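You operate a simulated robot arm through the tools that you are given. There is no shell and no other tool. Be economical: measure what you need, move in short steps, check, and stop when the job is done.

The job below is to be done with a simulated robot arm. You get a single attempt, and the scene is never put back.

## Task
Put the orange hose on the lower shelf of the sink bench. Then press the green start button two times. Then put the black cap on the top of the green bench. Then put the black seal ring on the white tape. Then stack the green nozzle marked "40 psi" from the top of the green bench on top of the green nozzle marked "60 psi". Then put two of the white cartons from the top of the steel bench on the lower shelf of the pump stand. The order counts. Set down upright: white carton.

Only the result counts: the job must be done as asked and must still hold three seconds after the hand-in. Knocking over, shifting, dropping, spilling or breaking anything else fails it. Lids that push on must go on centred and level and be pressed home; caps that screw on are set level and turned clockwise until they are tight.

## Robot
A 6-joint arm with a two-finger parallel gripper on a trunk, on a base that drives. Base frame: it is fixed to the floor where the robot stands at the start and does not move with it; the origin is under the middle of the robot, x ahead of it, y to its left, z up. Units: mm, degrees, N and s.
With the tool pointing down near the work surface it reaches from about 460 to 880 mm from the robot's upright axis, wherever it stands. Its first joint turns from -115.0 to 115.0 degrees. Places, roughly: black cap (6x6x4 cm) [500, -1100, 900]; black seal ring (5x5x2 cm) [700, -1500, 900]; green nozzle [750, -4000, 750]; green start button [400, -500, 700]; lower shelf of the pump stand [-900, 3300, 200]; lower shelf of the sink bench [600, 200, 200]; orange hose [750, 0, 1000]; top of the green bench [700, -3900, 800]; white carton [-1250, 1000, 1000]; white tape (6x6x2 cm) [-1100, 600, 1200]. Payload 4.2 kg.
Tool frame: the origin (TCP) lies between the finger pads and is the grasp point; the fingertips stand 23 mm ahead of it; z points along the fingers, y is the line along which they close. The gripper opens to 94 mm. The fingers are 38 mm wide and 10 mm thick; the gripper's body (54 by 96 mm) begins 39 mm behind the TCP.
Orientation is that of the tool frame in the base frame, as [roll, pitch, yaw] about the fixed x, y, z axes, in that order (R = Rz(yaw) Ry(pitch) Rx(roll)). With the fingers straight down and closing along the base's y, the tool's x points along the base's -x, its y along +y and its z along -z.

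## Interface
- The arm moves only by the tool nudge_tool. Its argument "steps" is a list that holds one entry, the list of rows, each a list of 7 numbers: the finger opening in mm, from 0 to 94, then the shift along the tool's x, y, z in mm, then the turn, a rotation vector about the tool's x, y, z in degrees. In form: [[[fingers, tx, ty, tz, rx, ry, rz], ...]]. A call has 1 to 8 rows; each row shifts and turns the commanded pose from where the row before left it, along the tool's axes as they then stand. A row lasts 0.2 s, in which the tool goes at most 50 mm and 8.6 degrees; a call with a longer step from one row to the next is refused whole, and so is a gripper value outside its range. A pose out of reach is approached as far as the arm can. The call stops where the force on the tool passes 40 N (or 10 N more than at its start, if that is more) or the arm is blocked; 0.2 s more then pass. The fingers move at their own pace (about 108 mm/s each) and stop on an object; they squeeze with about 32 N. The grip force told is the motor's: it shows also when the fingers shut on nothing. Time passes only in rows, and 0.2 s behind the last, so rows that do not move let the fingers close. It gives the time, the measured TCP pose, the force on the tool (base axes), the opening and the grip force at its end, in the units of the frame above (readings bear some noise), with the torque about the TCP (base axes, N m) and any sound that the robot's microphone picked up.
- Cameras (640 x 400 px; columns grow to the right, rows downward): "scene" is now at [223.1, 142.9, 1363.3]; the picture's right is [-0.59, -0.81, 0.00], its down [-0.56, 0.41, -0.72] and it looks along [0.58, -0.43, -0.69] (base axes); focal length 261 px, centre (320, 200). "wrist" rides on the gripper at [86, 16, -74] in the tool frame; the picture's right is [-0.18, 0.98, 0.00], its down [-0.58, -0.11, -0.81] and it looks along [-0.79, -0.15, 0.59] (tool axes); focal length 243 px, centre (320, 200). There is no depth. A picture from a camera that has moved, and an enlarged one, comes with that camera's place and axes in the base frame and with its lens. The place of the scene camera against the robot may be out by one fixed shift of up to 12 mm in any direction.
- capture(camera): a new picture of that camera. No time passes.
- move_column(by): slides the trunk up (or, below 0, down) by that many mm; the arm and the scene camera ride with it, the base frame stays. It gives what a move gives, with no picture.
- roll_base(legs): drives the robot by 1 to 6 legs, each [ahead, turn to the left] in mm and degrees, along the robot's own axes; the way and the turn of a leg run together, so that a leg with both is an arc; at most 1500 mm and 180 degrees a leg. The arm and the cameras ride along, it lands a little off, and it stops where it bumps. It gives what a move gives.
- turn_head(pan, tilt): turns the head with the scene camera to pan (to the left, within 80 degrees either way) and tilt (down, from -29 to 69), counted from straight ahead of the robot. It gives what a move gives.
- inspect(camera, box): a new picture of the part [left, top, right, bottom] of that camera's present view, enlarged. No time passes.
- finish_job(): hands the job in; it is judged then, once.

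Go step by step. Nothing tells you exact positions but the pictures and the camera data: compare them with the known pose of the tool, close in by small moves and look again before you grip or let go. The budget is 196 turns and 174 pictures, counting those below and the enlarged ones. Unless the task says otherwise, let go and move clear before handing in.

The tools are called after "Request:" by a JSON object that holds its "fn" and its "kwargs". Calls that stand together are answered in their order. nudge_tool: Moves the arm, as the interface text tells. Its arguments: {"type":"object","properties":{"steps":{"type":"array"}},"required":["steps"]} The other tools are called the same way: move_column (by) slides the trunk up or down; roll_base (legs) drives the base; turn_head (pan, tilt) turns the head that bears the scene camera; capture (camera) takes a picture; inspect (camera, box) takes an enlarged picture of a part of a camera's view; finish_job () hands the job in.

At the start:

```text
time_s: 0.0
position: [579.3, -163.9, 1134.9]
ee_rot: [-180.0, 0.1, -180.0]
force: [0.1, 0.2, -0.2]
moment: [-0.03, 0.02, 0.0]
finger_gap: 94.4
finger_force: 0.1
trunk travel left (down, up): [-725.0, 265.0]
robot x, y, heading: [-0.2, -0.5, -0.1]
head pan, tilt: [-36.3, 43.6]
```

scene: 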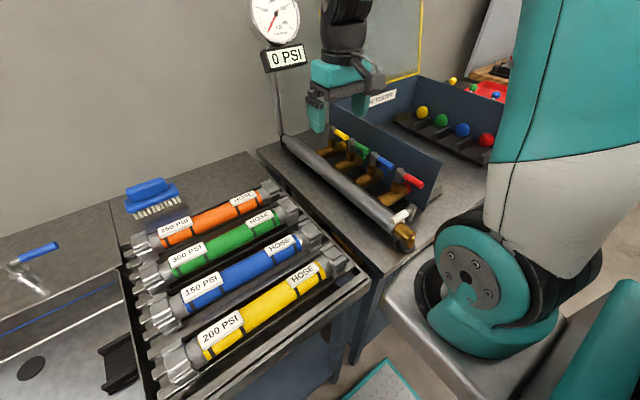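
wrist: 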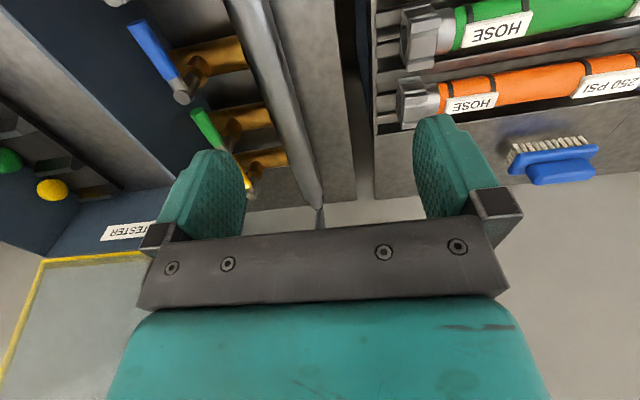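

I see a rack of four hoses (orange at the back) ahead, and a tester to the right. I'll look around first to map the places.

Request:
{"fn": "turn_head", "kwargs": {"pan": 0, "tilt": 45}}

Request:
{"fn": "capture", "kwargs": {"camera": "scene"}}

Request:
{"fn": "turn_head", "kwargs": {"pan": -75, "tilt": 35}}

Request:
{"fn": "capture", "kwargs": {"camera": "scene"}}

Request:
{"fn": "turn_head", "kwargs": {"pan": 50, "tilt": 30}}

Request:
{"fn": "capture", "kwargs": {"camera": "scene"}}

```text
time_s: 1.0
position: [580.3, -165.5, 1134.7]
ee_rot: [180.0, 0.0, 179.9]
force: [-0.2, 0.3, 1.2]
moment: [-0.01, -0.01, -0.02]
finger_gap: 94.0
finger_force: 0.1
trunk travel left (down, up): [-725.0, 265.0]
robot x, y, heading: [-0.7, -2.8, -0.1]
head pan, tilt: [0.0, 45.0]
```

```text
171 pictures are left
camera scene: at [238.0, 191.6, 1361.3], right [0.0, -1.0, 0.0], down [-0.71, 0.0, -0.71], along [0.71, 0.0, -0.71], focal length 261 px, centre (320, 200)
```

scene: 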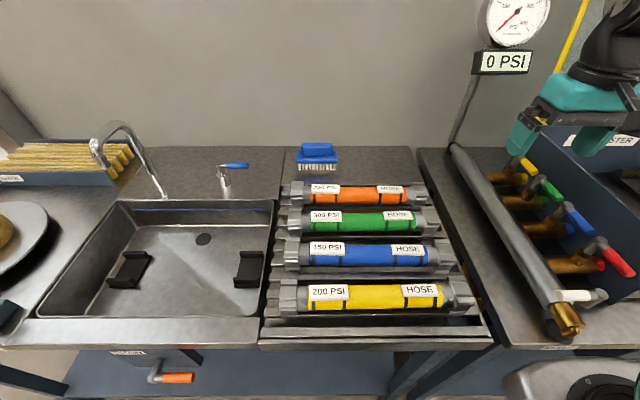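

```text
time_s: 2.5
position: [579.8, -164.8, 1134.5]
ee_rot: [-179.9, 0.0, 179.9]
force: [-0.7, -0.5, -0.4]
moment: [-0.02, -0.02, -0.03]
finger_gap: 94.0
finger_force: 0.1
trunk travel left (down, up): [-725.0, 265.0]
robot x, y, heading: [3.7, -2.4, 0.2]
head pan, tilt: [-75.0, 35.0]
```

```text
170 pictures are left
camera scene: at [179.5, 106.7, 1376.1], right [-0.97, -0.26, 0.0], down [-0.15, 0.55, -0.82], along [0.21, -0.79, -0.57], focal length 261 px, centre (320, 200)
```

scene: 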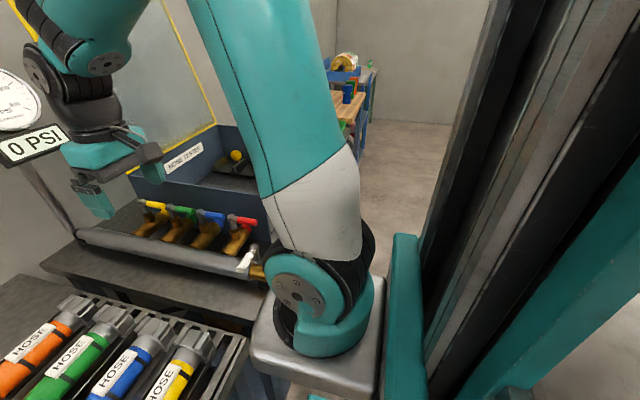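

```text
time_s: 4.5
position: [580.3, -165.0, 1134.2]
ee_rot: [-179.9, 0.1, 180.0]
force: [-0.1, 0.0, -0.1]
moment: [0.01, -0.02, 0.01]
finger_gap: 93.7
finger_force: 0.2
trunk travel left (down, up): [-725.0, 265.0]
robot x, y, heading: [-1.0, 1.7, 0.1]
head pan, tilt: [50.0, 30.0]
```

```text
169 pictures are left
camera scene: at [214.8, 261.0, 1383.9], right [0.77, -0.64, 0.0], down [-0.32, -0.38, -0.87], along [0.56, 0.66, -0.5], focal length 261 px, centre (320, 200)
```

scene: 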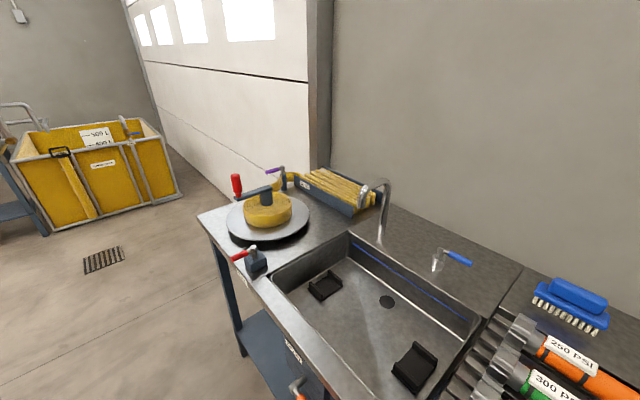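

The orange hose seems to lie around (660, 100, 950), along y. I'll move above it, then turn the tool 90° so that it closes along x.

Request:
{"fn": "nudge_tool", "kwargs": {"steps": [[[94, -10, 44, 0, 0, 0, 0], [94, -10, 44, 0, 0, 0, 0], [94, -10, 44, 0, 0, 0, 0], [94, -10, 44, 0, 0, 0, 0], [94, -10, 44, 0, 0, 0, 0], [94, -10, 44, 0, 0, 0, 0]]]}}

Request:
{"fn": "nudge_tool", "kwargs": {"steps": [[[94, 0, 0, 0, 0, 0, 8.5], [94, 0, 0, 0, 0, 0, 8.5], [94, 0, 0, 0, 0, 0, 8.5], [94, 0, 0, 0, 0, 0, 8.5], [94, 0, 0, 0, 0, 0, 8.5], [94, 0, 0, 0, 0, 0, 8.5], [94, 0, 0, 0, 0, 0, 8.5], [94, 0, 0, 0, 0, 0, 8.5]]]}}

Request:
{"fn": "nudge_tool", "kwargs": {"steps": [[[94, 0, 0, 0, 0, 0, 7.4], [94, 0, 0, 0, 0, 0, 7.3], [94, 0, 0, 0, 0, 0, 7.3]]]}}

Request:
{"fn": "capture", "kwargs": {"camera": "wrist"}}

Request:
{"fn": "turn_head", "kwargs": {"pan": 0, "tilt": 45}}

Request:
{"fn": "capture", "kwargs": {"camera": "scene"}}

```text
time_s: 5.9
position: [639.6, 100.1, 1135.5]
ee_rot: [-180.0, 0.0, -179.9]
force: [0.1, -0.7, -0.4]
moment: [0.05, -0.01, 0.02]
finger_gap: 93.8
finger_force: 0.2
trunk travel left (down, up): [-725.0, 265.0]
robot x, y, heading: [0.1, 4.7, -0.4]
head pan, tilt: [50.0, 30.0]
```

```text
time_s: 7.7
position: [640.3, 99.9, 1133.9]
ee_rot: [-180.0, 0.0, 111.9]
force: [-0.6, -0.5, 0.0]
moment: [0.0, 0.02, 0.01]
finger_gap: 94.2
finger_force: 0.0
trunk travel left (down, up): [-725.0, 265.0]
robot x, y, heading: [-2.1, -1.4, 0.2]
head pan, tilt: [50.0, 30.0]
```

```text
time_s: 8.5
position: [640.3, 100.0, 1134.3]
ee_rot: [180.0, 0.0, 89.9]
force: [0.5, -0.6, -0.7]
moment: [-0.02, 0.0, -0.03]
finger_gap: 93.9
finger_force: 0.0
trunk travel left (down, up): [-725.0, 265.0]
robot x, y, heading: [0.2, -4.9, 0.0]
head pan, tilt: [50.0, 30.0]
```

```text
168 pictures are left
camera wrist: at [657.2, 185.2, 1209.1], right [0.98, -0.19, 0.0], down [-0.11, -0.58, 0.81], along [-0.15, -0.79, -0.59], focal length 243 px, centre (320, 200)
```

wrist: 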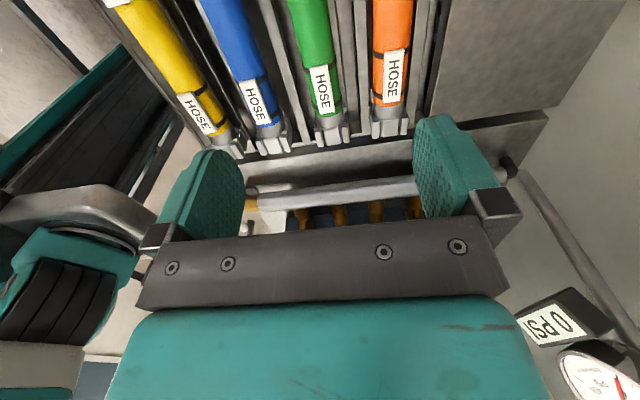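

```text
time_s: 9.7
position: [639.1, 99.8, 1133.8]
ee_rot: [179.9, 0.0, 90.0]
force: [-0.2, -0.3, -0.3]
moment: [0.03, -0.01, 0.0]
finger_gap: 94.4
finger_force: 0.0
trunk travel left (down, up): [-725.0, 265.0]
robot x, y, heading: [2.3, 0.3, 0.1]
head pan, tilt: [0.0, 45.0]
```

```text
167 pictures are left
camera scene: at [238.0, 191.8, 1361.3], right [0.0, -1.0, 0.0], down [-0.71, 0.0, -0.71], along [0.71, 0.0, -0.71], focal length 261 px, centre (320, 200)
```

scene: 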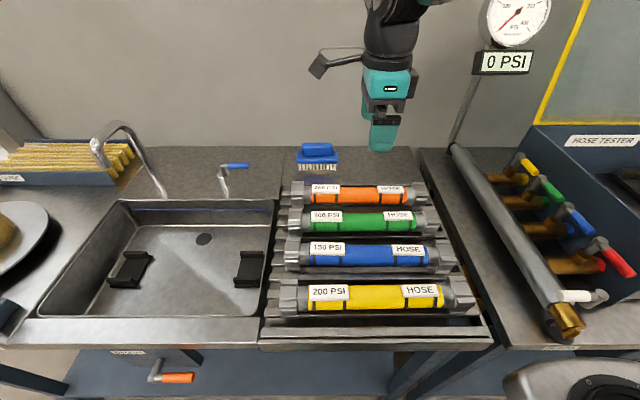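

The orange hose is at about x=714, y≈100, top ≈ z 925. I'll move above it and down partway, then check.

Request:
{"fn": "nudge_tool", "kwargs": {"steps": [[[94, 0, 37, 25, 0, 0, 0], [94, 0, 37, 25, 0, 0, 0], [94, 0, 0, 30, 0, 0, 0], [94, 0, 0, 30, 0, 0, 0]]]}}

Request:
{"fn": "capture", "kwargs": {"camera": "wrist"}}

Request:
{"fn": "capture", "kwargs": {"camera": "scene"}}

```text
time_s: 10.7
position: [714.6, 98.6, 1023.6]
ee_rot: [180.0, -0.1, 90.0]
force: [-0.9, 0.0, 0.7]
moment: [0.0, 0.0, 0.0]
finger_gap: 93.9
finger_force: 0.1
trunk travel left (down, up): [-725.0, 265.0]
robot x, y, heading: [0.6, 1.5, -0.5]
head pan, tilt: [0.0, 45.0]
```

```text
166 pictures are left
camera wrist: at [731.3, 184.8, 1098.9], right [0.98, -0.18, 0.0], down [-0.11, -0.58, 0.81], along [-0.15, -0.79, -0.59], focal length 243 px, centre (320, 200)
```

wrist: 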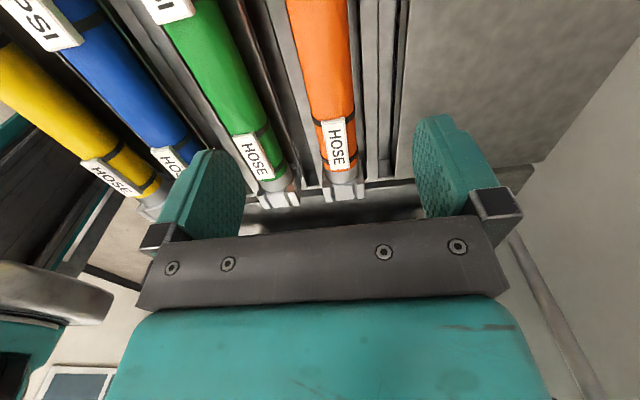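

```text
165 pictures are left
camera scene: at [237.7, 191.7, 1361.4], right [0.0, -1.0, 0.0], down [-0.71, 0.0, -0.71], along [0.71, 0.0, -0.71], focal length 261 px, centre (320, 200)
```

scene: 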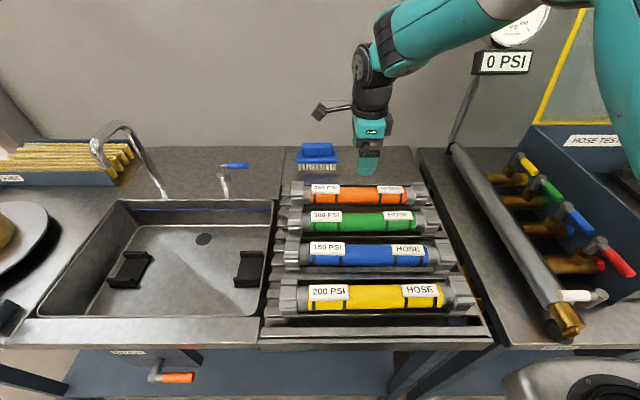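

The hose is at x≈716.5, y≈100, with its top near z 913. I'll lower with a 70 mm opening.

Request:
{"fn": "nudge_tool", "kwargs": {"steps": [[[72, 1, 2, 30, 0, 0, 0], [72, 0, 0, 35, 0, 0, 0], [72, 0, 0, 25, 0, 0, 0], [72, 0, 0, 20, 0, 0, 0]]]}}

Request:
{"fn": "capture", "kwargs": {"camera": "wrist"}}

Request:
{"fn": "inspect", "kwargs": {"camera": "scene", "box": [270, 120, 450, 240]}}

```text
time_s: 11.7
position: [716.5, 99.6, 913.1]
ee_rot: [-180.0, -0.1, 89.9]
force: [-0.2, 0.6, -0.3]
moment: [0.01, -0.01, 0.02]
finger_gap: 72.1
finger_force: 0.1
trunk travel left (down, up): [-725.0, 265.0]
robot x, y, heading: [-1.6, 1.7, 0.0]
head pan, tilt: [0.0, 45.0]
```

```text
164 pictures are left
camera wrist: at [733.3, 184.8, 989.0], right [0.98, -0.18, 0.0], down [-0.11, -0.58, 0.81], along [-0.15, -0.79, -0.59], focal length 243 px, centre (320, 200)
```

wrist: 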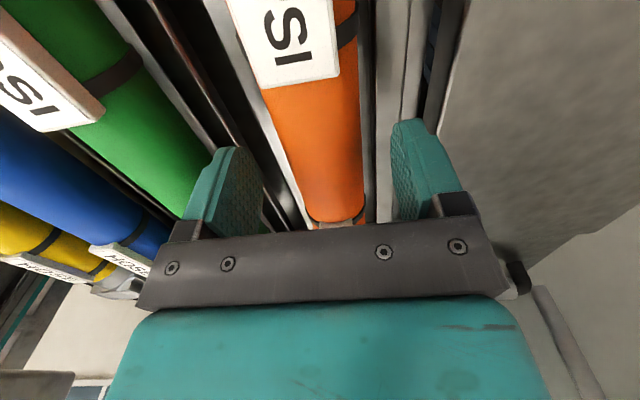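

```text
3.33 times, centred on (360, 180) of scene
camera zoom: at [237.8, 191.7, 1361.3], right [0.0, -1.0, 0.0], down [-0.71, 0.0, -0.71], along [0.71, 0.0, -0.71], focal length 870 px, centre (187, 267)
```

zoom: 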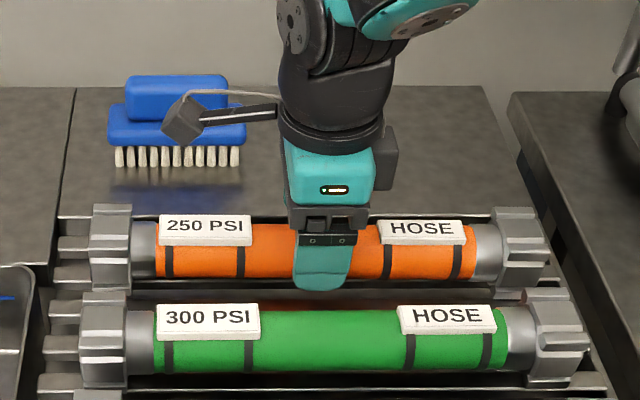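

Well centred. Lower 12 mm more and grip.

Request:
{"fn": "nudge_tool", "kwargs": {"steps": [[[72, 0, 0, 12, 0, 0, 0], [30, 0, 0, 0, 0, 0, 0], [30, 0, 0, 0, 0, 0, 0], [20, 0, 0, 0, 0, 0, 0], [20, 0, 0, 0, 0, 0, 0]]]}}

Request:
{"fn": "nudge_tool", "kwargs": {"steps": [[[20, 0, 0, -10, 0, 0, 0], [20, 0, 0, -20, 0, 0, 0], [20, 0, 0, -30, 0, 0, 0], [20, 0, 0, -40, 0, 0, 0]]]}}

Request:
{"fn": "capture", "kwargs": {"camera": "scene"}}

```text
time_s: 12.9
position: [717.5, 99.0, 903.7]
ee_rot: [180.0, -0.1, 90.0]
force: [2.6, 1.4, 1.4]
moment: [0.08, 0.04, -0.5]
finger_gap: 41.4
finger_force: 32.1
trunk travel left (down, up): [-725.0, 265.0]
robot x, y, heading: [-0.9, -0.3, -0.0]
head pan, tilt: [0.0, 45.0]
```

```text
time_s: 13.9
position: [717.8, 101.8, 1002.4]
ee_rot: [180.0, 0.1, 90.0]
force: [0.6, -0.9, -0.7]
moment: [0.02, 0.02, 0.01]
finger_gap: 20.2
finger_force: 0.2
trunk travel left (down, up): [-725.0, 265.0]
robot x, y, heading: [-1.4, -1.5, 0.1]
head pan, tilt: [0.0, 45.0]
```

```text
162 pictures are left
camera scene: at [238.3, 191.8, 1361.2], right [0.0, -1.0, 0.0], down [-0.71, 0.0, -0.71], along [0.71, 0.0, -0.71], focal length 261 px, centre (320, 200)
```

scene: 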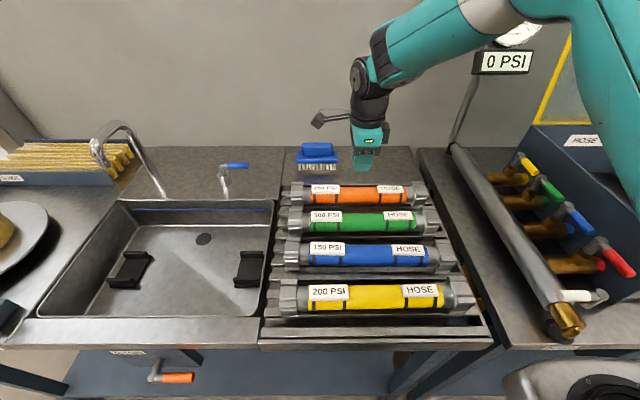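

The grip slipped off as it was too high. I'll go back in, about 15 mm lower.

Request:
{"fn": "nudge_tool", "kwargs": {"steps": [[[72, 0, 0, 0, 0, 0, 0], [72, 0, 0, 40, 0, 0, 0], [72, 0, 0, 40, 0, 0, 0], [72, 0, 0, 20, 0, 0, 0], [72, 0, 0, 8, 0, 0, 0], [72, 0, 0, 8, 0, 0, 0]]]}}

Request:
{"fn": "inspect", "kwargs": {"camera": "scene", "box": [270, 120, 450, 240]}}

```text
time_s: 15.3
position: [715.8, 99.3, 885.6]
ee_rot: [-180.0, 0.0, 90.0]
force: [-0.6, 0.2, -0.9]
moment: [0.0, -0.01, -0.02]
finger_gap: 71.9
finger_force: 0.0
trunk travel left (down, up): [-725.0, 265.0]
robot x, y, heading: [0.4, -2.4, -0.2]
head pan, tilt: [0.0, 45.0]
```

```text
3.33 times, centred on (360, 180) of scene
camera zoom: at [237.9, 191.8, 1361.3], right [0.0, -1.0, 0.0], down [-0.71, 0.0, -0.71], along [0.71, 0.0, -0.71], focal length 870 px, centre (187, 267)
```

zoom: 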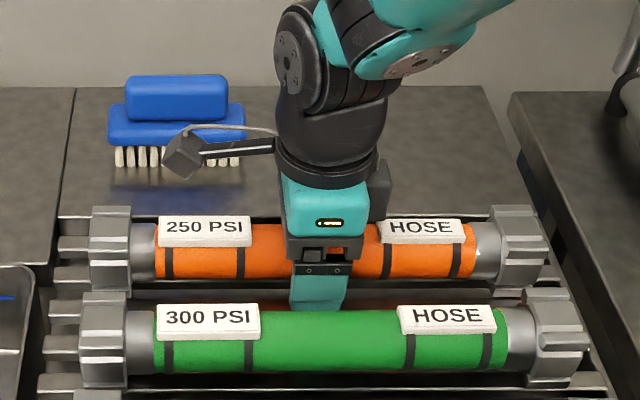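

Request:
{"fn": "nudge_tool", "kwargs": {"steps": [[[72, 0, 0, 6, 0, 0, 0], [30, 0, 0, 0, 0, 0, 0], [20, 0, 0, 0, 0, 0, 0], [20, 0, 0, 0, 0, 0, 0], [20, 0, 0, 0, 0, 0, 0], [20, 0, 0, -10, 0, 0, 0], [20, 0, 0, -15, 0, 0, 0]]]}}

Request:
{"fn": "capture", "kwargs": {"camera": "scene"}}

```text
time_s: 16.2
position: [717.9, 99.8, 884.2]
ee_rot: [179.7, -0.2, 89.9]
force: [-10.9, -2.5, 18.0]
moment: [-0.46, 0.39, -0.04]
finger_gap: 41.5
finger_force: 31.5
trunk travel left (down, up): [-725.0, 265.0]
robot x, y, heading: [-0.9, 1.9, -0.1]
head pan, tilt: [0.0, 45.0]
stopped in row 4: the force on the tool passed its limit at 41 N (the readings are from after the stop); the commanded pose is now the measured one
```

```text
160 pictures are left
camera scene: at [236.7, 191.6, 1361.3], right [0.0, -1.0, 0.0], down [-0.71, 0.0, -0.71], along [0.71, 0.0, -0.71], focal length 261 px, centre (320, 200)
```

scene: 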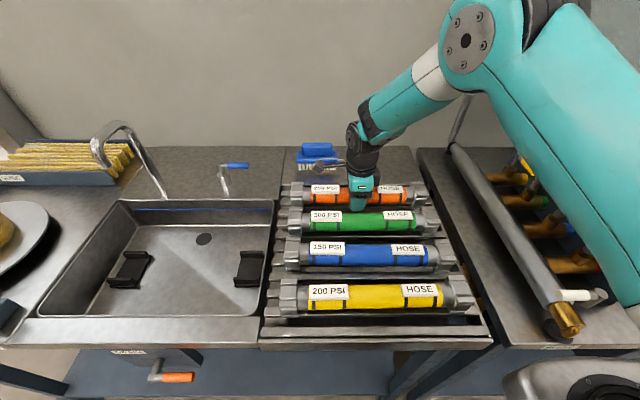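

Request:
{"fn": "nudge_tool", "kwargs": {"steps": [[[20, 0, 0, 0, 0, 0, 0], [20, 0, 0, -3, 0, 0, 0], [20, 0, 0, -5, 0, 0, 0], [20, 0, 0, -8, 0, 0, 0], [20, 0, 0, -15, 0, 0, 0], [20, 0, 0, -20, 0, 0, 0]]]}}

Request:
{"fn": "capture", "kwargs": {"camera": "scene"}}

```text
time_s: 17.6
position: [719.0, 99.5, 932.8]
ee_rot: [179.9, -0.1, 90.0]
force: [0.5, -0.3, -5.8]
moment: [0.0, 0.01, -0.01]
finger_gap: 41.6
finger_force: 31.6
trunk travel left (down, up): [-725.0, 265.0]
robot x, y, heading: [-1.3, 2.1, 0.2]
head pan, tilt: [0.0, 45.0]
```

```text
159 pictures are left
camera scene: at [238.3, 191.9, 1361.1], right [0.0, -1.0, 0.0], down [-0.71, 0.0, -0.71], along [0.71, 0.0, -0.71], focal length 261 px, centre (320, 200)
```

scene: 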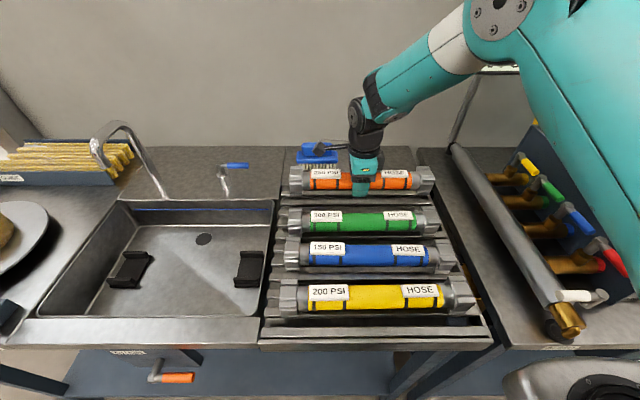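

The hose is held. I'll lift it, back up and look beneath the bench.

Request:
{"fn": "nudge_tool", "kwargs": {"steps": [[[20, 0, 0, -30, 0, 0, 0], [20, 0, -10, -40, 0, 0, 0], [20, 0, -20, -40, 0, 0, 0], [20, 0, -20, 0, 0, 0, 0]]]}}

Request:
{"fn": "roll_base", "kwargs": {"legs": [[-650, 0]]}}

Request:
{"fn": "capture", "kwargs": {"camera": "scene"}}

```text
time_s: 18.6
position: [666.8, 100.1, 1043.4]
ee_rot: [179.7, -0.1, 90.0]
force: [0.4, 0.2, -5.8]
moment: [-0.01, -0.01, -0.02]
finger_gap: 41.2
finger_force: 32.4
trunk travel left (down, up): [-725.0, 265.0]
robot x, y, heading: [0.3, 2.1, 0.2]
head pan, tilt: [0.0, 45.0]
```

```text
time_s: 22.2
position: [21.2, 99.7, 1042.7]
ee_rot: [179.7, -0.1, 90.0]
force: [0.1, -0.1, -4.9]
moment: [0.0, 0.03, 0.02]
finger_gap: 41.4
finger_force: 31.5
trunk travel left (down, up): [-725.0, 265.0]
robot x, y, heading: [-647.6, -1.6, -0.2]
head pan, tilt: [0.0, 45.0]
```

```text
158 pictures are left
camera scene: at [-407.0, 191.8, 1361.2], right [0.0, -1.0, 0.0], down [-0.71, 0.0, -0.71], along [0.71, 0.0, -0.71], focal length 261 px, centre (320, 200)
```

scene: 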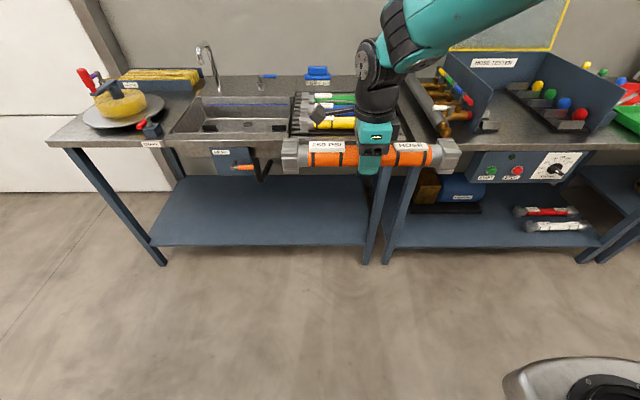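

The sink bench's lower shelf is empty. I'll lower the trunk and pitch the tool forward to slide the hose beneath.

Request:
{"fn": "move_column", "kwargs": {"by": -640}}

Request:
{"fn": "turn_head", "kwargs": {"pan": 0, "tilt": 15}}

Request:
{"fn": "capture", "kwargs": {"camera": "scene"}}

```text
refused: -640 is not a number from -400 to 400
```

```text
time_s: 23.1
position: [22.0, 99.7, 1042.2]
ee_rot: [179.7, -0.1, 90.0]
force: [0.2, 0.5, -4.6]
moment: [-0.03, 0.02, -0.05]
finger_gap: 41.7
finger_force: 31.8
trunk travel left (down, up): [-725.0, 265.0]
robot x, y, heading: [-643.2, 1.4, -0.4]
head pan, tilt: [0.0, 15.0]
```

```text
157 pictures are left
camera scene: at [-394.8, 191.8, 1407.9], right [0.0, -1.0, 0.0], down [-0.26, 0.0, -0.97], along [0.97, 0.0, -0.26], focal length 261 px, centre (320, 200)
```

scene: 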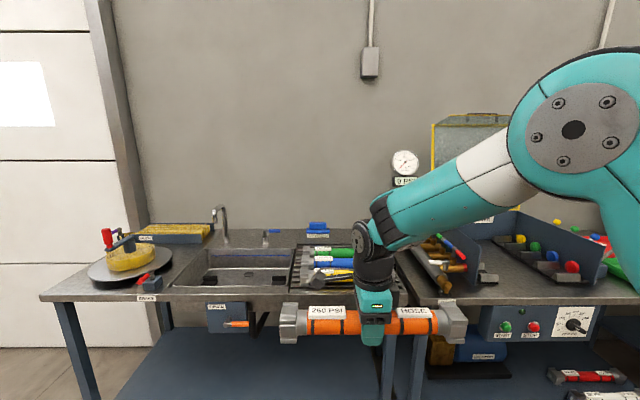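

Request:
{"fn": "move_column", "kwargs": {"by": -320}}

Request:
{"fn": "move_column", "kwargs": {"by": -300}}

Request:
{"fn": "nudge_tool", "kwargs": {"steps": [[[20, 0, 0, 0, -8, 0, 0], [20, 0, 0, 0, -8, 0, 0], [20, 0, 0, 0, -8, 0, 0], [20, 0, 0, 0, -8, 0, 0], [20, 0, 0, 0, -8, 0, 0]]]}}

Request:
{"fn": "capture", "kwargs": {"camera": "scene"}}

```text
time_s: 26.3
position: [22.3, 100.2, 723.1]
ee_rot: [179.7, -0.2, 89.9]
force: [0.1, -0.3, -5.4]
moment: [0.01, -0.03, 0.0]
finger_gap: 41.6
finger_force: 32.0
trunk travel left (down, up): [-405.0, 585.0]
robot x, y, heading: [-645.4, 1.1, -0.2]
head pan, tilt: [0.0, 15.0]
```

```text
time_s: 29.3
position: [21.2, 99.4, 422.0]
ee_rot: [179.6, -0.1, 90.0]
force: [0.6, 0.1, -5.1]
moment: [0.0, -0.02, 0.02]
finger_gap: 41.3
finger_force: 31.7
trunk travel left (down, up): [-105.0, 885.0]
robot x, y, heading: [-644.7, 0.1, 0.0]
head pan, tilt: [0.0, 15.0]
```

```text
time_s: 30.5
position: [21.6, 99.3, 423.5]
ee_rot: [139.6, -0.2, 90.0]
force: [-0.1, -0.2, -5.3]
moment: [0.03, 0.01, 0.0]
finger_gap: 41.6
finger_force: 31.8
trunk travel left (down, up): [-105.0, 885.0]
robot x, y, heading: [-644.4, 3.7, -0.2]
head pan, tilt: [0.0, 15.0]
```

```text
156 pictures are left
camera scene: at [-394.9, 191.8, 788.1], right [0.0, -1.0, 0.0], down [-0.26, 0.0, -0.97], along [0.97, 0.0, -0.26], focal length 261 px, centre (320, 200)
```

scene: 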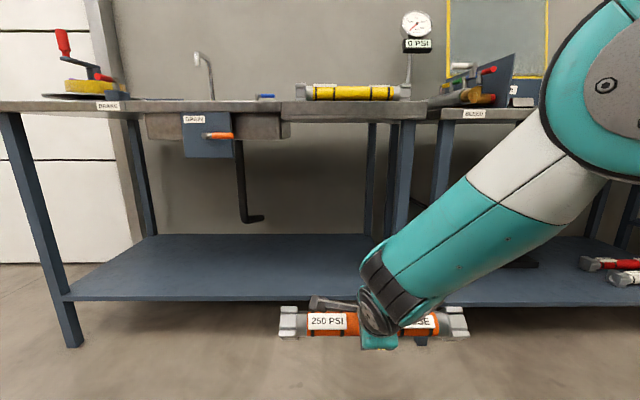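

The shelf top lies at about z≈225 with its front edge at x≈393. To keep the elbow clear of the bench top I'll extend the arm forward in free space before driving in.

Request:
{"fn": "nudge_tool", "kwargs": {"steps": [[[20, 30, 23, 19.3, 0, 0, 0], [20, 30, 23, 19.3, 0, 0, 0], [20, 30, 23, 19.3, 0, 0, 0], [20, 30, 23, 19.3, 0, 0, 0], [20, 0, 30.6, 25.7, 0, 0, 0], [20, 0, 30.6, 25.7, 0, 0, 0], [20, 0, 30.6, 25.7, 0, 0, 0]]]}}

Request:
{"fn": "move_column", "kwargs": {"by": -100}}

Request:
{"fn": "capture", "kwargs": {"camera": "scene"}}

Request:
{"fn": "capture", "kwargs": {"camera": "wrist"}}

```text
time_s: 32.1
position: [264.4, 219.3, 422.4]
ee_rot: [139.8, 0.0, 90.0]
force: [0.2, 0.1, -3.1]
moment: [0.0, 0.04, -0.01]
finger_gap: 41.4
finger_force: 32.2
trunk travel left (down, up): [-105.0, 885.0]
robot x, y, heading: [-644.7, -0.7, 0.3]
head pan, tilt: [0.0, 15.0]
```

```text
time_s: 33.4
position: [263.3, 218.5, 323.4]
ee_rot: [139.7, -0.2, 90.1]
force: [0.0, 0.4, -5.3]
moment: [0.0, 0.0, -0.01]
finger_gap: 41.4
finger_force: 31.7
trunk travel left (down, up): [-5.0, 985.0]
robot x, y, heading: [-647.0, -2.9, -0.3]
head pan, tilt: [0.0, 15.0]
```

```text
155 pictures are left
camera scene: at [-394.9, 191.8, 688.0], right [0.0, -1.0, 0.0], down [-0.26, 0.0, -0.97], along [0.97, 0.0, -0.26], focal length 261 px, centre (320, 200)
```

scene: 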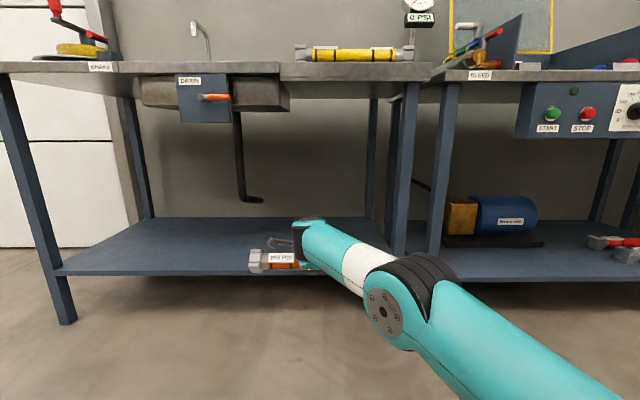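

```text
154 pictures are left
camera wrist: at [228.0, 304.2, 392.2], right [0.75, -0.19, 0.64], down [-0.6, -0.58, 0.54], along [0.27, -0.79, -0.55], focal length 243 px, centre (320, 200)
```

wrist: 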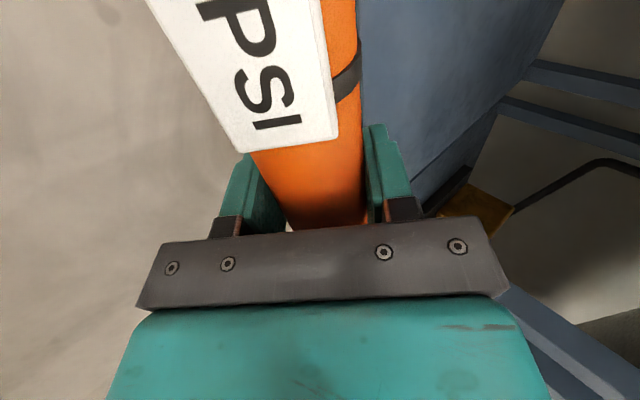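

The elbow is now low and back. I'll drive forward 300 mm with the hose over the shelf.

Request:
{"fn": "roll_base", "kwargs": {"legs": [[300, 0]]}}

Request:
{"fn": "capture", "kwargs": {"camera": "scene"}}

Request:
{"fn": "capture", "kwargs": {"camera": "wrist"}}

```text
time_s: 35.5
position: [564.5, 219.3, 322.8]
ee_rot: [139.6, -0.2, 90.0]
force: [-0.3, 0.5, -5.4]
moment: [0.01, -0.02, 0.02]
finger_gap: 41.5
finger_force: 31.8
trunk travel left (down, up): [-5.0, 985.0]
robot x, y, heading: [-342.4, -1.9, 0.2]
head pan, tilt: [0.0, 15.0]
```

```text
153 pictures are left
camera scene: at [-93.6, 191.6, 688.0], right [0.0, -1.0, 0.0], down [-0.26, 0.0, -0.97], along [0.97, 0.0, -0.26], focal length 261 px, centre (320, 200)
```

scene: 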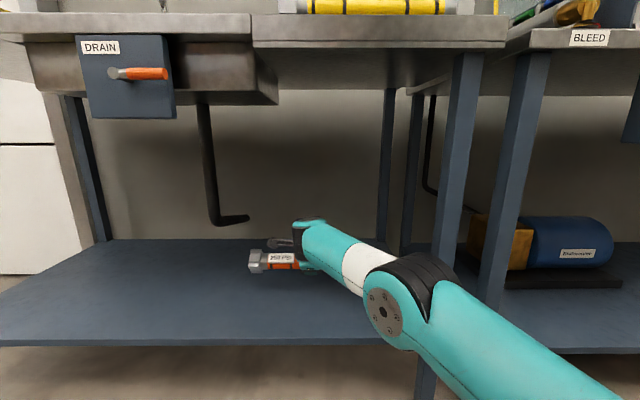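

```text
152 pictures are left
camera wrist: at [529.3, 304.1, 391.9], right [0.75, -0.19, 0.64], down [-0.6, -0.58, 0.54], along [0.27, -0.79, -0.55], focal length 243 px, centre (320, 200)
```

wrist: 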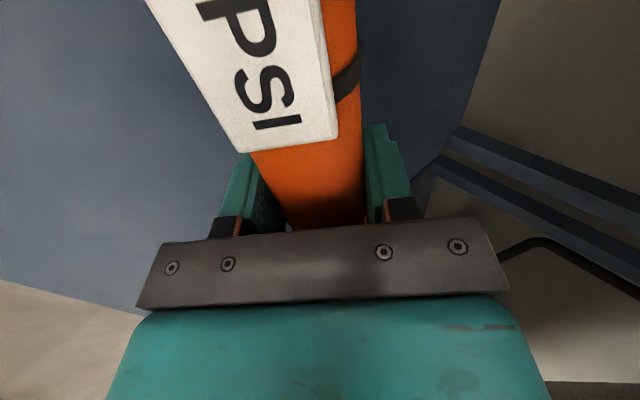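

I'll turn the tool back to vertical inside the space (fingers then sit least below the hose), after pulling back a little.

Request:
{"fn": "nudge_tool", "kwargs": {"steps": [[[20, 0, -30.6, -25.7, 0, 0, 0], [20, 0, 0, 0, 8, 0, 0], [20, 0, 0, 0, 8, 0, 0], [20, 0, 0, 0, 8, 0, 0], [20, 0, 0, 0, 8, 0, 0], [20, 0, 0, 0, 8, 0, 0]]]}}

Request:
{"fn": "capture", "kwargs": {"camera": "scene"}}

```text
time_s: 36.9
position: [467.2, 212.3, 313.2]
ee_rot: [179.5, -0.1, 89.9]
force: [-0.8, 0.6, -2.8]
moment: [-0.01, -0.03, 0.0]
finger_gap: 41.7
finger_force: 32.0
out of reach, approached as far as the arm can: row 4, 5, 6
trunk travel left (down, up): [-5.0, 985.0]
robot x, y, heading: [-347.0, -0.3, -0.1]
head pan, tilt: [0.0, 15.0]
```

```text
151 pictures are left
camera scene: at [-93.8, 191.7, 688.0], right [0.0, -1.0, 0.0], down [-0.26, 0.0, -0.97], along [0.97, 0.0, -0.26], focal length 261 px, centre (320, 200)
```

scene: 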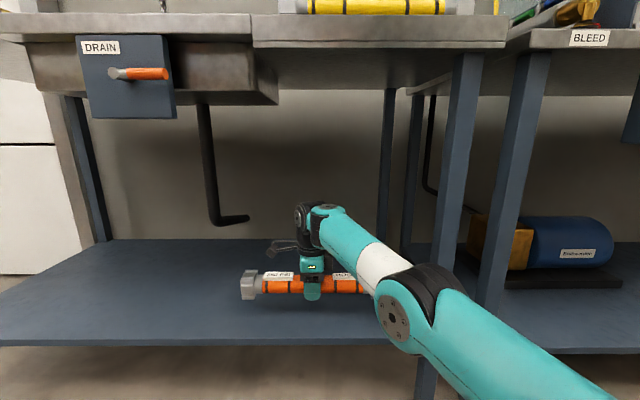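

Request:
{"fn": "nudge_tool", "kwargs": {"steps": [[[20, 0, -40, 0, 0, 0, 0], [20, 0, -40, 0, 0, 0, 0]]]}}

Request:
{"fn": "roll_base", "kwargs": {"legs": [[110, 0]]}}

Request:
{"fn": "capture", "kwargs": {"camera": "scene"}}

```text
time_s: 37.5
position: [388.3, 211.8, 312.6]
ee_rot: [179.8, -0.2, 90.0]
force: [-0.5, 0.0, -5.1]
moment: [0.01, 0.05, -0.03]
finger_gap: 41.8
finger_force: 31.9
trunk travel left (down, up): [-5.0, 985.0]
robot x, y, heading: [-346.4, 1.0, -0.1]
head pan, tilt: [0.0, 15.0]
```

```text
time_s: 38.7
position: [498.1, 211.2, 314.1]
ee_rot: [179.7, -0.1, 89.8]
force: [0.1, 0.1, -5.0]
moment: [-0.02, 0.02, -0.02]
finger_gap: 41.6
finger_force: 32.0
trunk travel left (down, up): [-5.0, 985.0]
robot x, y, heading: [-231.0, -0.5, -0.2]
head pan, tilt: [0.0, 15.0]
```

```text
150 pictures are left
camera scene: at [16.5, 191.2, 688.0], right [0.0, -1.0, 0.0], down [-0.26, 0.0, -0.97], along [0.97, 0.0, -0.26], focal length 261 px, centre (320, 200)
```

scene: 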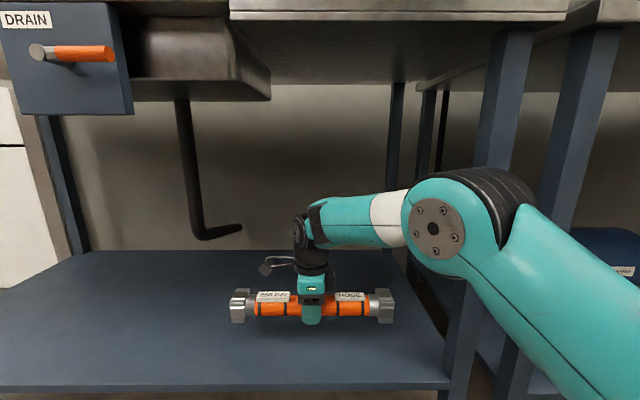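

Request:
{"fn": "nudge_tool", "kwargs": {"steps": [[[20, 0, 20, 10, 0, 0, 0], [20, 0, 20, 10, 0, 0, 0], [20, 0, 0, 10, 0, 0, 0], [20, 0, 0, 6, 0, 0, 0], [20, 0, 0, 6, 0, 0, 0], [20, 0, 0, 6, 0, 0, 0]]]}}

Request:
{"fn": "capture", "kwargs": {"camera": "scene"}}

Request:
{"fn": "capture", "kwargs": {"camera": "wrist"}}

```text
time_s: 40.1
position: [538.5, 211.1, 265.7]
ee_rot: [179.8, -0.1, 89.9]
force: [0.0, 0.2, -5.3]
moment: [0.01, -0.03, 0.03]
finger_gap: 41.3
finger_force: 32.2
trunk travel left (down, up): [-5.0, 985.0]
robot x, y, heading: [-234.7, 2.8, -0.2]
head pan, tilt: [0.0, 15.0]
```

```text
149 pictures are left
camera scene: at [16.5, 191.2, 688.0], right [0.0, -1.0, 0.0], down [-0.26, 0.0, -0.97], along [0.97, 0.0, -0.26], focal length 261 px, centre (320, 200)
```

scene: 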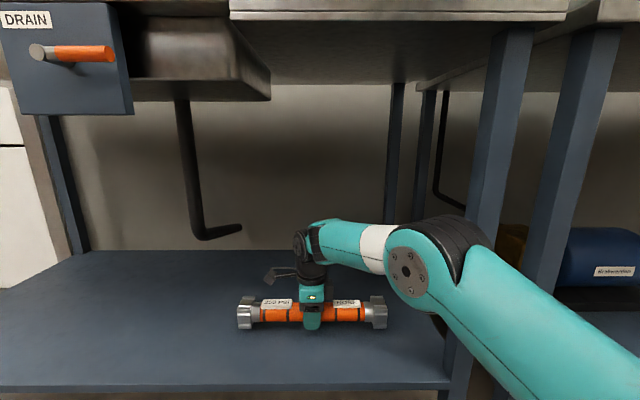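

```text
148 pictures are left
camera wrist: at [554.8, 297.2, 340.5], right [0.98, -0.19, 0.0], down [-0.11, -0.58, 0.8], along [-0.15, -0.79, -0.59], focal length 243 px, centre (320, 200)
```

wrist: 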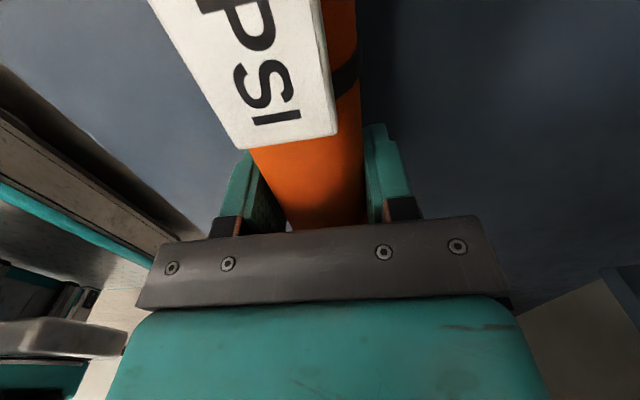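

Request:
{"fn": "nudge_tool", "kwargs": {"steps": [[[20, 0, 0, 5, 0, 0, 0], [20, 0, 0, 5, 0, 0, 0], [20, 0, 0, 5, 0, 0, 0], [20, 0, 0, 4, 0, 0, 0], [20, 0, 0, 4, 0, 0, 0], [20, 0, 0, 4, 0, 0, 0], [20, 0, 0, 4, 0, 0, 0], [20, 0, 0, 4, 0, 0, 0]]]}}

Request:
{"fn": "capture", "kwargs": {"camera": "scene"}}

```text
time_s: 41.6
position: [539.4, 211.7, 244.0]
ee_rot: [179.3, -0.3, 90.0]
force: [-12.9, -6.0, 16.2]
moment: [-0.28, -0.1, 0.02]
finger_gap: 41.4
finger_force: 32.3
trunk travel left (down, up): [-5.0, 985.0]
robot x, y, heading: [-231.7, 0.1, 0.0]
head pan, tilt: [0.0, 15.0]
stopped in row 7: the force on the tool passed its limit at 46 N (the readings are from after the stop); the commanded pose is now the measured one
```

```text
147 pictures are left
camera scene: at [16.0, 190.8, 688.3], right [0.0, -1.0, 0.0], down [-0.26, 0.0, -0.97], along [0.97, 0.0, -0.26], focal length 261 px, centre (320, 200)
```

scene: 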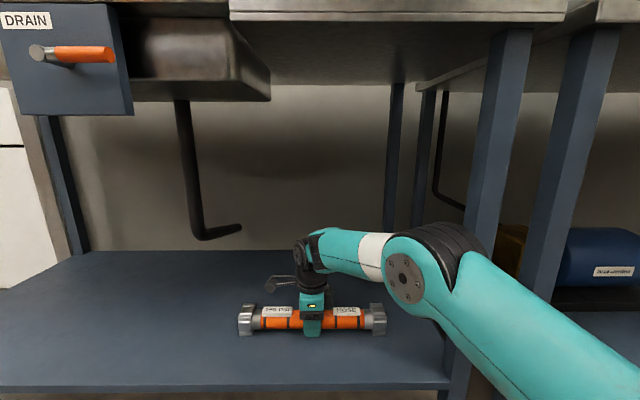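

Contact. I'll release and lift the gripper clear.

Request:
{"fn": "nudge_tool", "kwargs": {"steps": [[[44, 0, 0, -1, 0, 0, 0], [60, 0, 0, 0, 0, 0, 0], [66, 0, 0, 0, 0, 0, 0], [70, 0, 0, 0, 0, 0, 0], [70, 0, 0, -15, 0, 0, 0], [70, 0, 0, -30, 0, 0, 0], [70, 0, 0, -30, 0, 0, 0]]]}}

Request:
{"fn": "capture", "kwargs": {"camera": "scene"}}

Request:
{"fn": "capture", "kwargs": {"camera": "wrist"}}

```text
time_s: 43.2
position: [539.9, 210.8, 318.0]
ee_rot: [179.5, -0.3, 89.9]
force: [-0.8, 0.9, 0.2]
moment: [0.01, 0.0, 0.01]
finger_gap: 70.2
finger_force: 0.0
trunk travel left (down, up): [-5.0, 985.0]
robot x, y, heading: [-235.2, 1.5, -0.3]
head pan, tilt: [0.0, 15.0]
```

```text
146 pictures are left
camera scene: at [16.4, 191.0, 688.0], right [0.0, -1.0, 0.0], down [-0.26, 0.0, -0.97], along [0.97, 0.0, -0.26], focal length 261 px, centre (320, 200)
```

scene: 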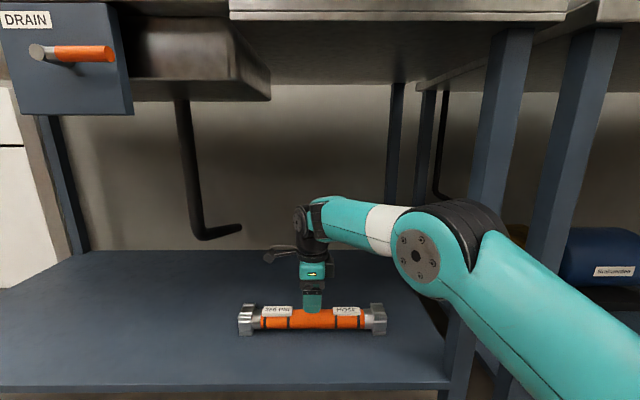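

```text
145 pictures are left
camera wrist: at [555.5, 295.2, 395.1], right [0.98, -0.19, 0.01], down [-0.12, -0.59, 0.8], along [-0.14, -0.79, -0.6], focal length 243 px, centre (320, 200)
```

wrist: 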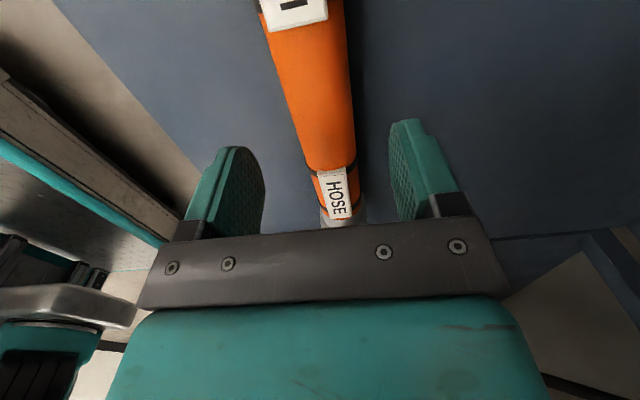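

The hose is on the shelf. I'll back out, raise the trunk, and look at the tester panel with the start button.

Request:
{"fn": "roll_base", "kwargs": {"legs": [[-480, 0]]}}

Request:
{"fn": "move_column", "kwargs": {"by": 400}}

Request:
{"fn": "turn_head", "kwargs": {"pan": -30, "tilt": 20}}

Request:
{"fn": "capture", "kwargs": {"camera": "scene"}}

```text
time_s: 46.1
position: [48.6, 216.2, 319.3]
ee_rot: [179.3, -0.3, 90.4]
force: [-0.3, 0.0, 0.0]
moment: [-0.03, 0.0, 0.03]
finger_gap: 70.1
finger_force: 0.0
trunk travel left (down, up): [-5.0, 985.0]
robot x, y, heading: [-722.4, 0.0, 0.1]
head pan, tilt: [0.0, 15.0]
```

```text
time_s: 49.9
position: [48.8, 215.0, 719.8]
ee_rot: [179.4, -0.3, 90.3]
force: [0.4, 0.1, 0.4]
moment: [0.01, -0.01, 0.0]
finger_gap: 70.1
finger_force: 0.1
trunk travel left (down, up): [-405.0, 585.0]
robot x, y, heading: [-723.2, 1.6, 0.2]
head pan, tilt: [0.0, 15.0]
```

```text
time_s: 50.9
position: [48.6, 214.5, 719.6]
ee_rot: [179.3, -0.2, 90.3]
force: [0.1, 0.4, 0.0]
moment: [-0.02, 0.01, -0.01]
finger_gap: 70.1
finger_force: 0.1
trunk travel left (down, up): [-405.0, 585.0]
robot x, y, heading: [-722.7, -1.8, 0.3]
head pan, tilt: [-30.0, 20.0]
```

```text
144 pictures are left
camera scene: at [-487.0, 145.7, 1079.9], right [-0.49, -0.87, 0.0], down [-0.3, 0.17, -0.94], along [0.82, -0.47, -0.34], focal length 261 px, centre (320, 200)
```

scene: 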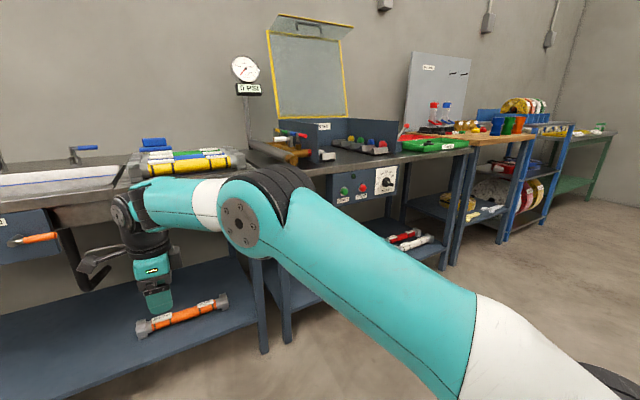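

Next, pitch the tool to horizontal (pointing +x), close the fingers, and move across to face the green button at about (390, -473, 735).

Request:
{"fn": "nudge_tool", "kwargs": {"steps": [[[0, -40, 0, 0, -8.5, 0, 0], [0, -40, 0, 0, -8.5, 0, 0], [0, -40, 0, 0, -8.5, 0, 0], [0, -40, 0, 0, -8.5, 0, 0], [0, -40, 0, 0, -8.5, 0, 0], [0, -40, 0, 0, -8.5, 0, 0], [0, -40, 0, 0, -8.5, 0, 0], [0, -40, 0, 0, -8.5, 0, 0]]]}}

Request:
{"fn": "nudge_tool", "kwargs": {"steps": [[[0, -40, 0, 0, -8, 0, 0], [0, -40, 0, 0, -8, 0, 0], [0, -40, 0, 0, -5.3, 0, 0], [0, -48, 0, 0, 0, 0, 0], [0, -48, 0, 0, 0, 0, 0], [0, -48, 0, 0, 0, 0, 0], [0, -48, 0, 0, 0, 0, 0], [0, -48, 0, 0, 0, 0, 0]]]}}

Request:
{"fn": "capture", "kwargs": {"camera": "scene"}}

Request:
{"fn": "capture", "kwargs": {"camera": "wrist"}}

```text
time_s: 52.7
position: [50.0, -104.2, 716.4]
ee_rot: [111.3, -0.2, 90.3]
force: [-0.1, 1.1, 0.6]
moment: [-0.03, 0.03, 0.01]
finger_gap: 0.3
finger_force: 31.5
trunk travel left (down, up): [-405.0, 585.0]
robot x, y, heading: [-720.9, 2.2, 0.5]
head pan, tilt: [-30.0, 20.0]
```

```text
time_s: 54.5
position: [51.8, -465.5, 715.5]
ee_rot: [90.1, -0.2, 90.3]
force: [0.3, 0.5, -0.4]
moment: [0.02, 0.0, 0.01]
finger_gap: 0.0
finger_force: 32.0
trunk travel left (down, up): [-405.0, 585.0]
robot x, y, heading: [-724.2, -0.4, 0.2]
head pan, tilt: [-30.0, 20.0]
```

```text
143 pictures are left
camera scene: at [-487.1, 145.6, 1080.0], right [-0.5, -0.87, 0.0], down [-0.3, 0.17, -0.94], along [0.82, -0.47, -0.34], focal length 261 px, centre (320, 200)
```

scene: 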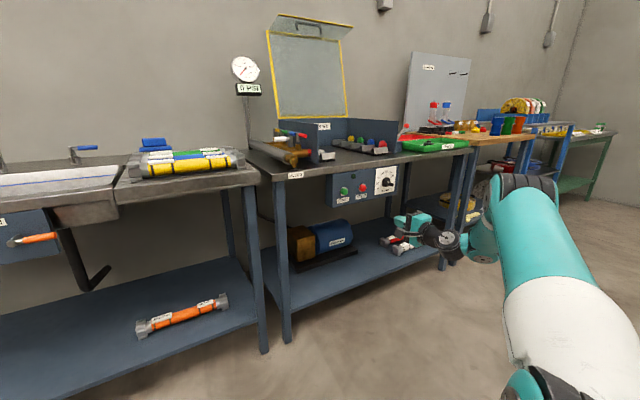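

```text
142 pictures are left
camera wrist: at [-22.3, -381.4, 732.9], right [0.0, -0.19, 0.98], down [-0.8, -0.59, -0.11], along [0.6, -0.79, -0.15], focal length 243 px, centre (320, 200)
```

wrist: 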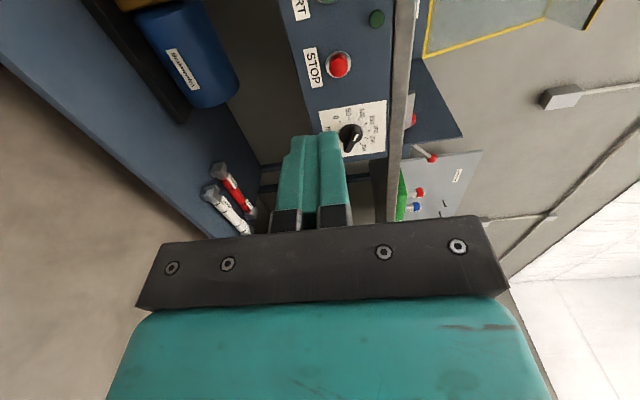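

Request:
{"fn": "inspect", "kwargs": {"camera": "scene", "box": [320, 160, 420, 222]}}

```text
6.40 times, centred on (370, 191) of scene
camera zoom: at [-487.1, 145.6, 1080.0], right [-0.5, -0.87, 0.0], down [-0.3, 0.17, -0.94], along [0.82, -0.47, -0.34], focal length 1671 px, centre (0, 258)
```

zoom: 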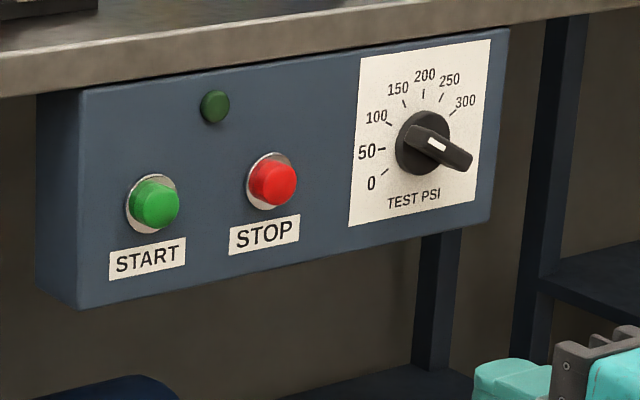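

Request:
{"fn": "roll_base", "kwargs": {"legs": [[240, 0]]}}

Request:
{"fn": "capture", "kwargs": {"camera": "wrist"}}

Request:
{"fn": "capture", "kwargs": {"camera": "scene"}}

```text
time_s: 56.2
position: [292.4, -466.4, 714.6]
ee_rot: [90.1, -0.3, 90.3]
force: [-0.1, 1.0, 0.0]
moment: [-0.01, 0.02, -0.03]
finger_gap: 0.0
finger_force: 31.9
trunk travel left (down, up): [-405.0, 585.0]
robot x, y, heading: [-484.0, 1.6, 0.3]
head pan, tilt: [-30.0, 20.0]
```

```text
140 pictures are left
camera wrist: at [217.6, -381.0, 732.9], right [0.0, -0.19, 0.98], down [-0.8, -0.58, -0.11], along [0.59, -0.79, -0.15], focal length 243 px, centre (320, 200)
```

wrist: 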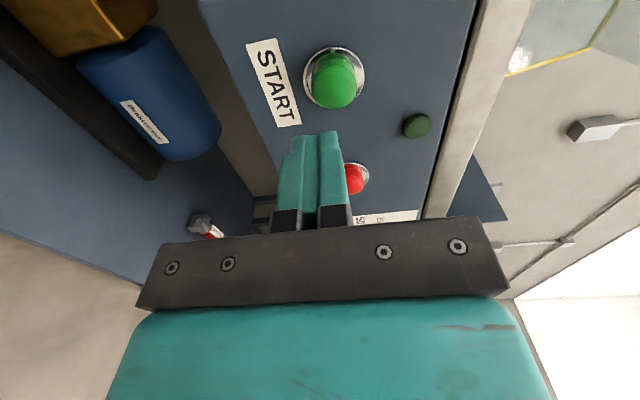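

```text
139 pictures are left
camera scene: at [-246.6, 146.3, 1080.0], right [-0.5, -0.87, 0.0], down [-0.3, 0.17, -0.94], along [0.82, -0.47, -0.34], focal length 261 px, centre (320, 200)
```

scene: 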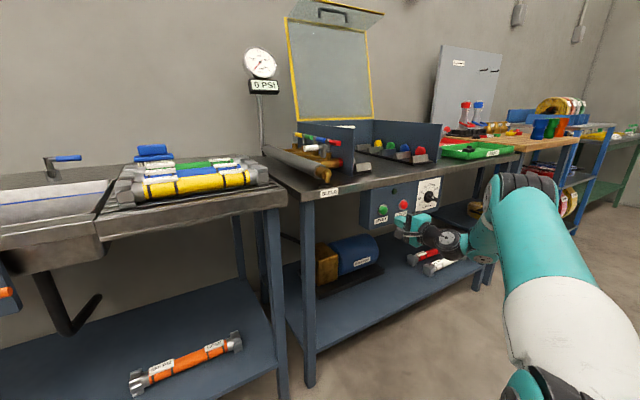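

The green button is at about (374, -463, 727). I'll align and approach.

Request:
{"fn": "nudge_tool", "kwargs": {"steps": [[[0, 3, 12, 0, 0, 0, 0], [0, 0, 0, 25, 0, 0, 0], [0, 0, 0, 18, 0, 0, 0]]]}}

Request:
{"fn": "capture", "kwargs": {"camera": "wrist"}}

Request:
{"fn": "inspect", "kwargs": {"camera": "scene", "box": [350, 170, 460, 260]}}

```text
time_s: 57.0
position: [334.9, -463.9, 728.5]
ee_rot: [90.2, -0.2, 90.2]
force: [-0.4, 0.5, -0.1]
moment: [0.0, 0.01, -0.01]
finger_gap: 0.1
finger_force: 31.7
trunk travel left (down, up): [-405.0, 585.0]
robot x, y, heading: [-488.4, -3.0, 0.2]
head pan, tilt: [-30.0, 20.0]
```

```text
138 pictures are left
camera wrist: at [260.9, -377.7, 744.5], right [0.0, -0.19, 0.98], down [-0.8, -0.58, -0.11], along [0.59, -0.79, -0.15], focal length 243 px, centre (320, 200)
```

wrist: 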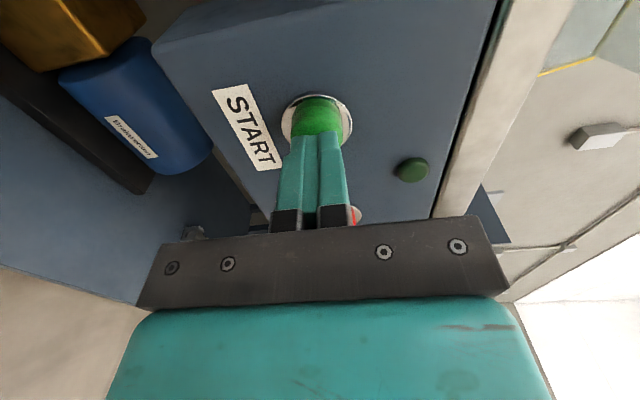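

```text
4.44 times, centred on (405, 215) of scene
camera zoom: at [-246.6, 146.3, 1080.0], right [-0.5, -0.87, 0.0], down [-0.3, 0.17, -0.94], along [0.82, -0.47, -0.34], focal length 1161 px, centre (-58, 133)
```

zoom: 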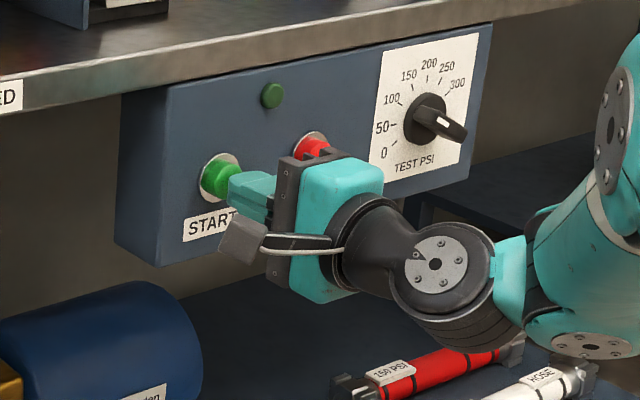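

Aligned. Pressing in small steps, watching force and sound.

Request:
{"fn": "nudge_tool", "kwargs": {"steps": [[[0, 0, 0, 6, 0, 0, 0], [0, 0, 0, 5, 0, 0, 0], [0, 0, 0, 3, 0, 0, 0], [0, 0, 0, 3, 0, 0, 0], [0, 0, 0, 2, 0, 0, 0]]]}}

```text
time_s: 58.2
position: [352.0, -463.5, 726.7]
ee_rot: [90.0, -0.5, 90.2]
force: [-26.0, 7.6, -0.6]
moment: [0.02, -0.01, 0.19]
finger_gap: 0.0
finger_force: 32.0
trunk travel left (down, up): [-405.0, 585.0]
robot x, y, heading: [-484.8, 4.7, 0.4]
head pan, tilt: [-30.0, 20.0]
heard: click
```

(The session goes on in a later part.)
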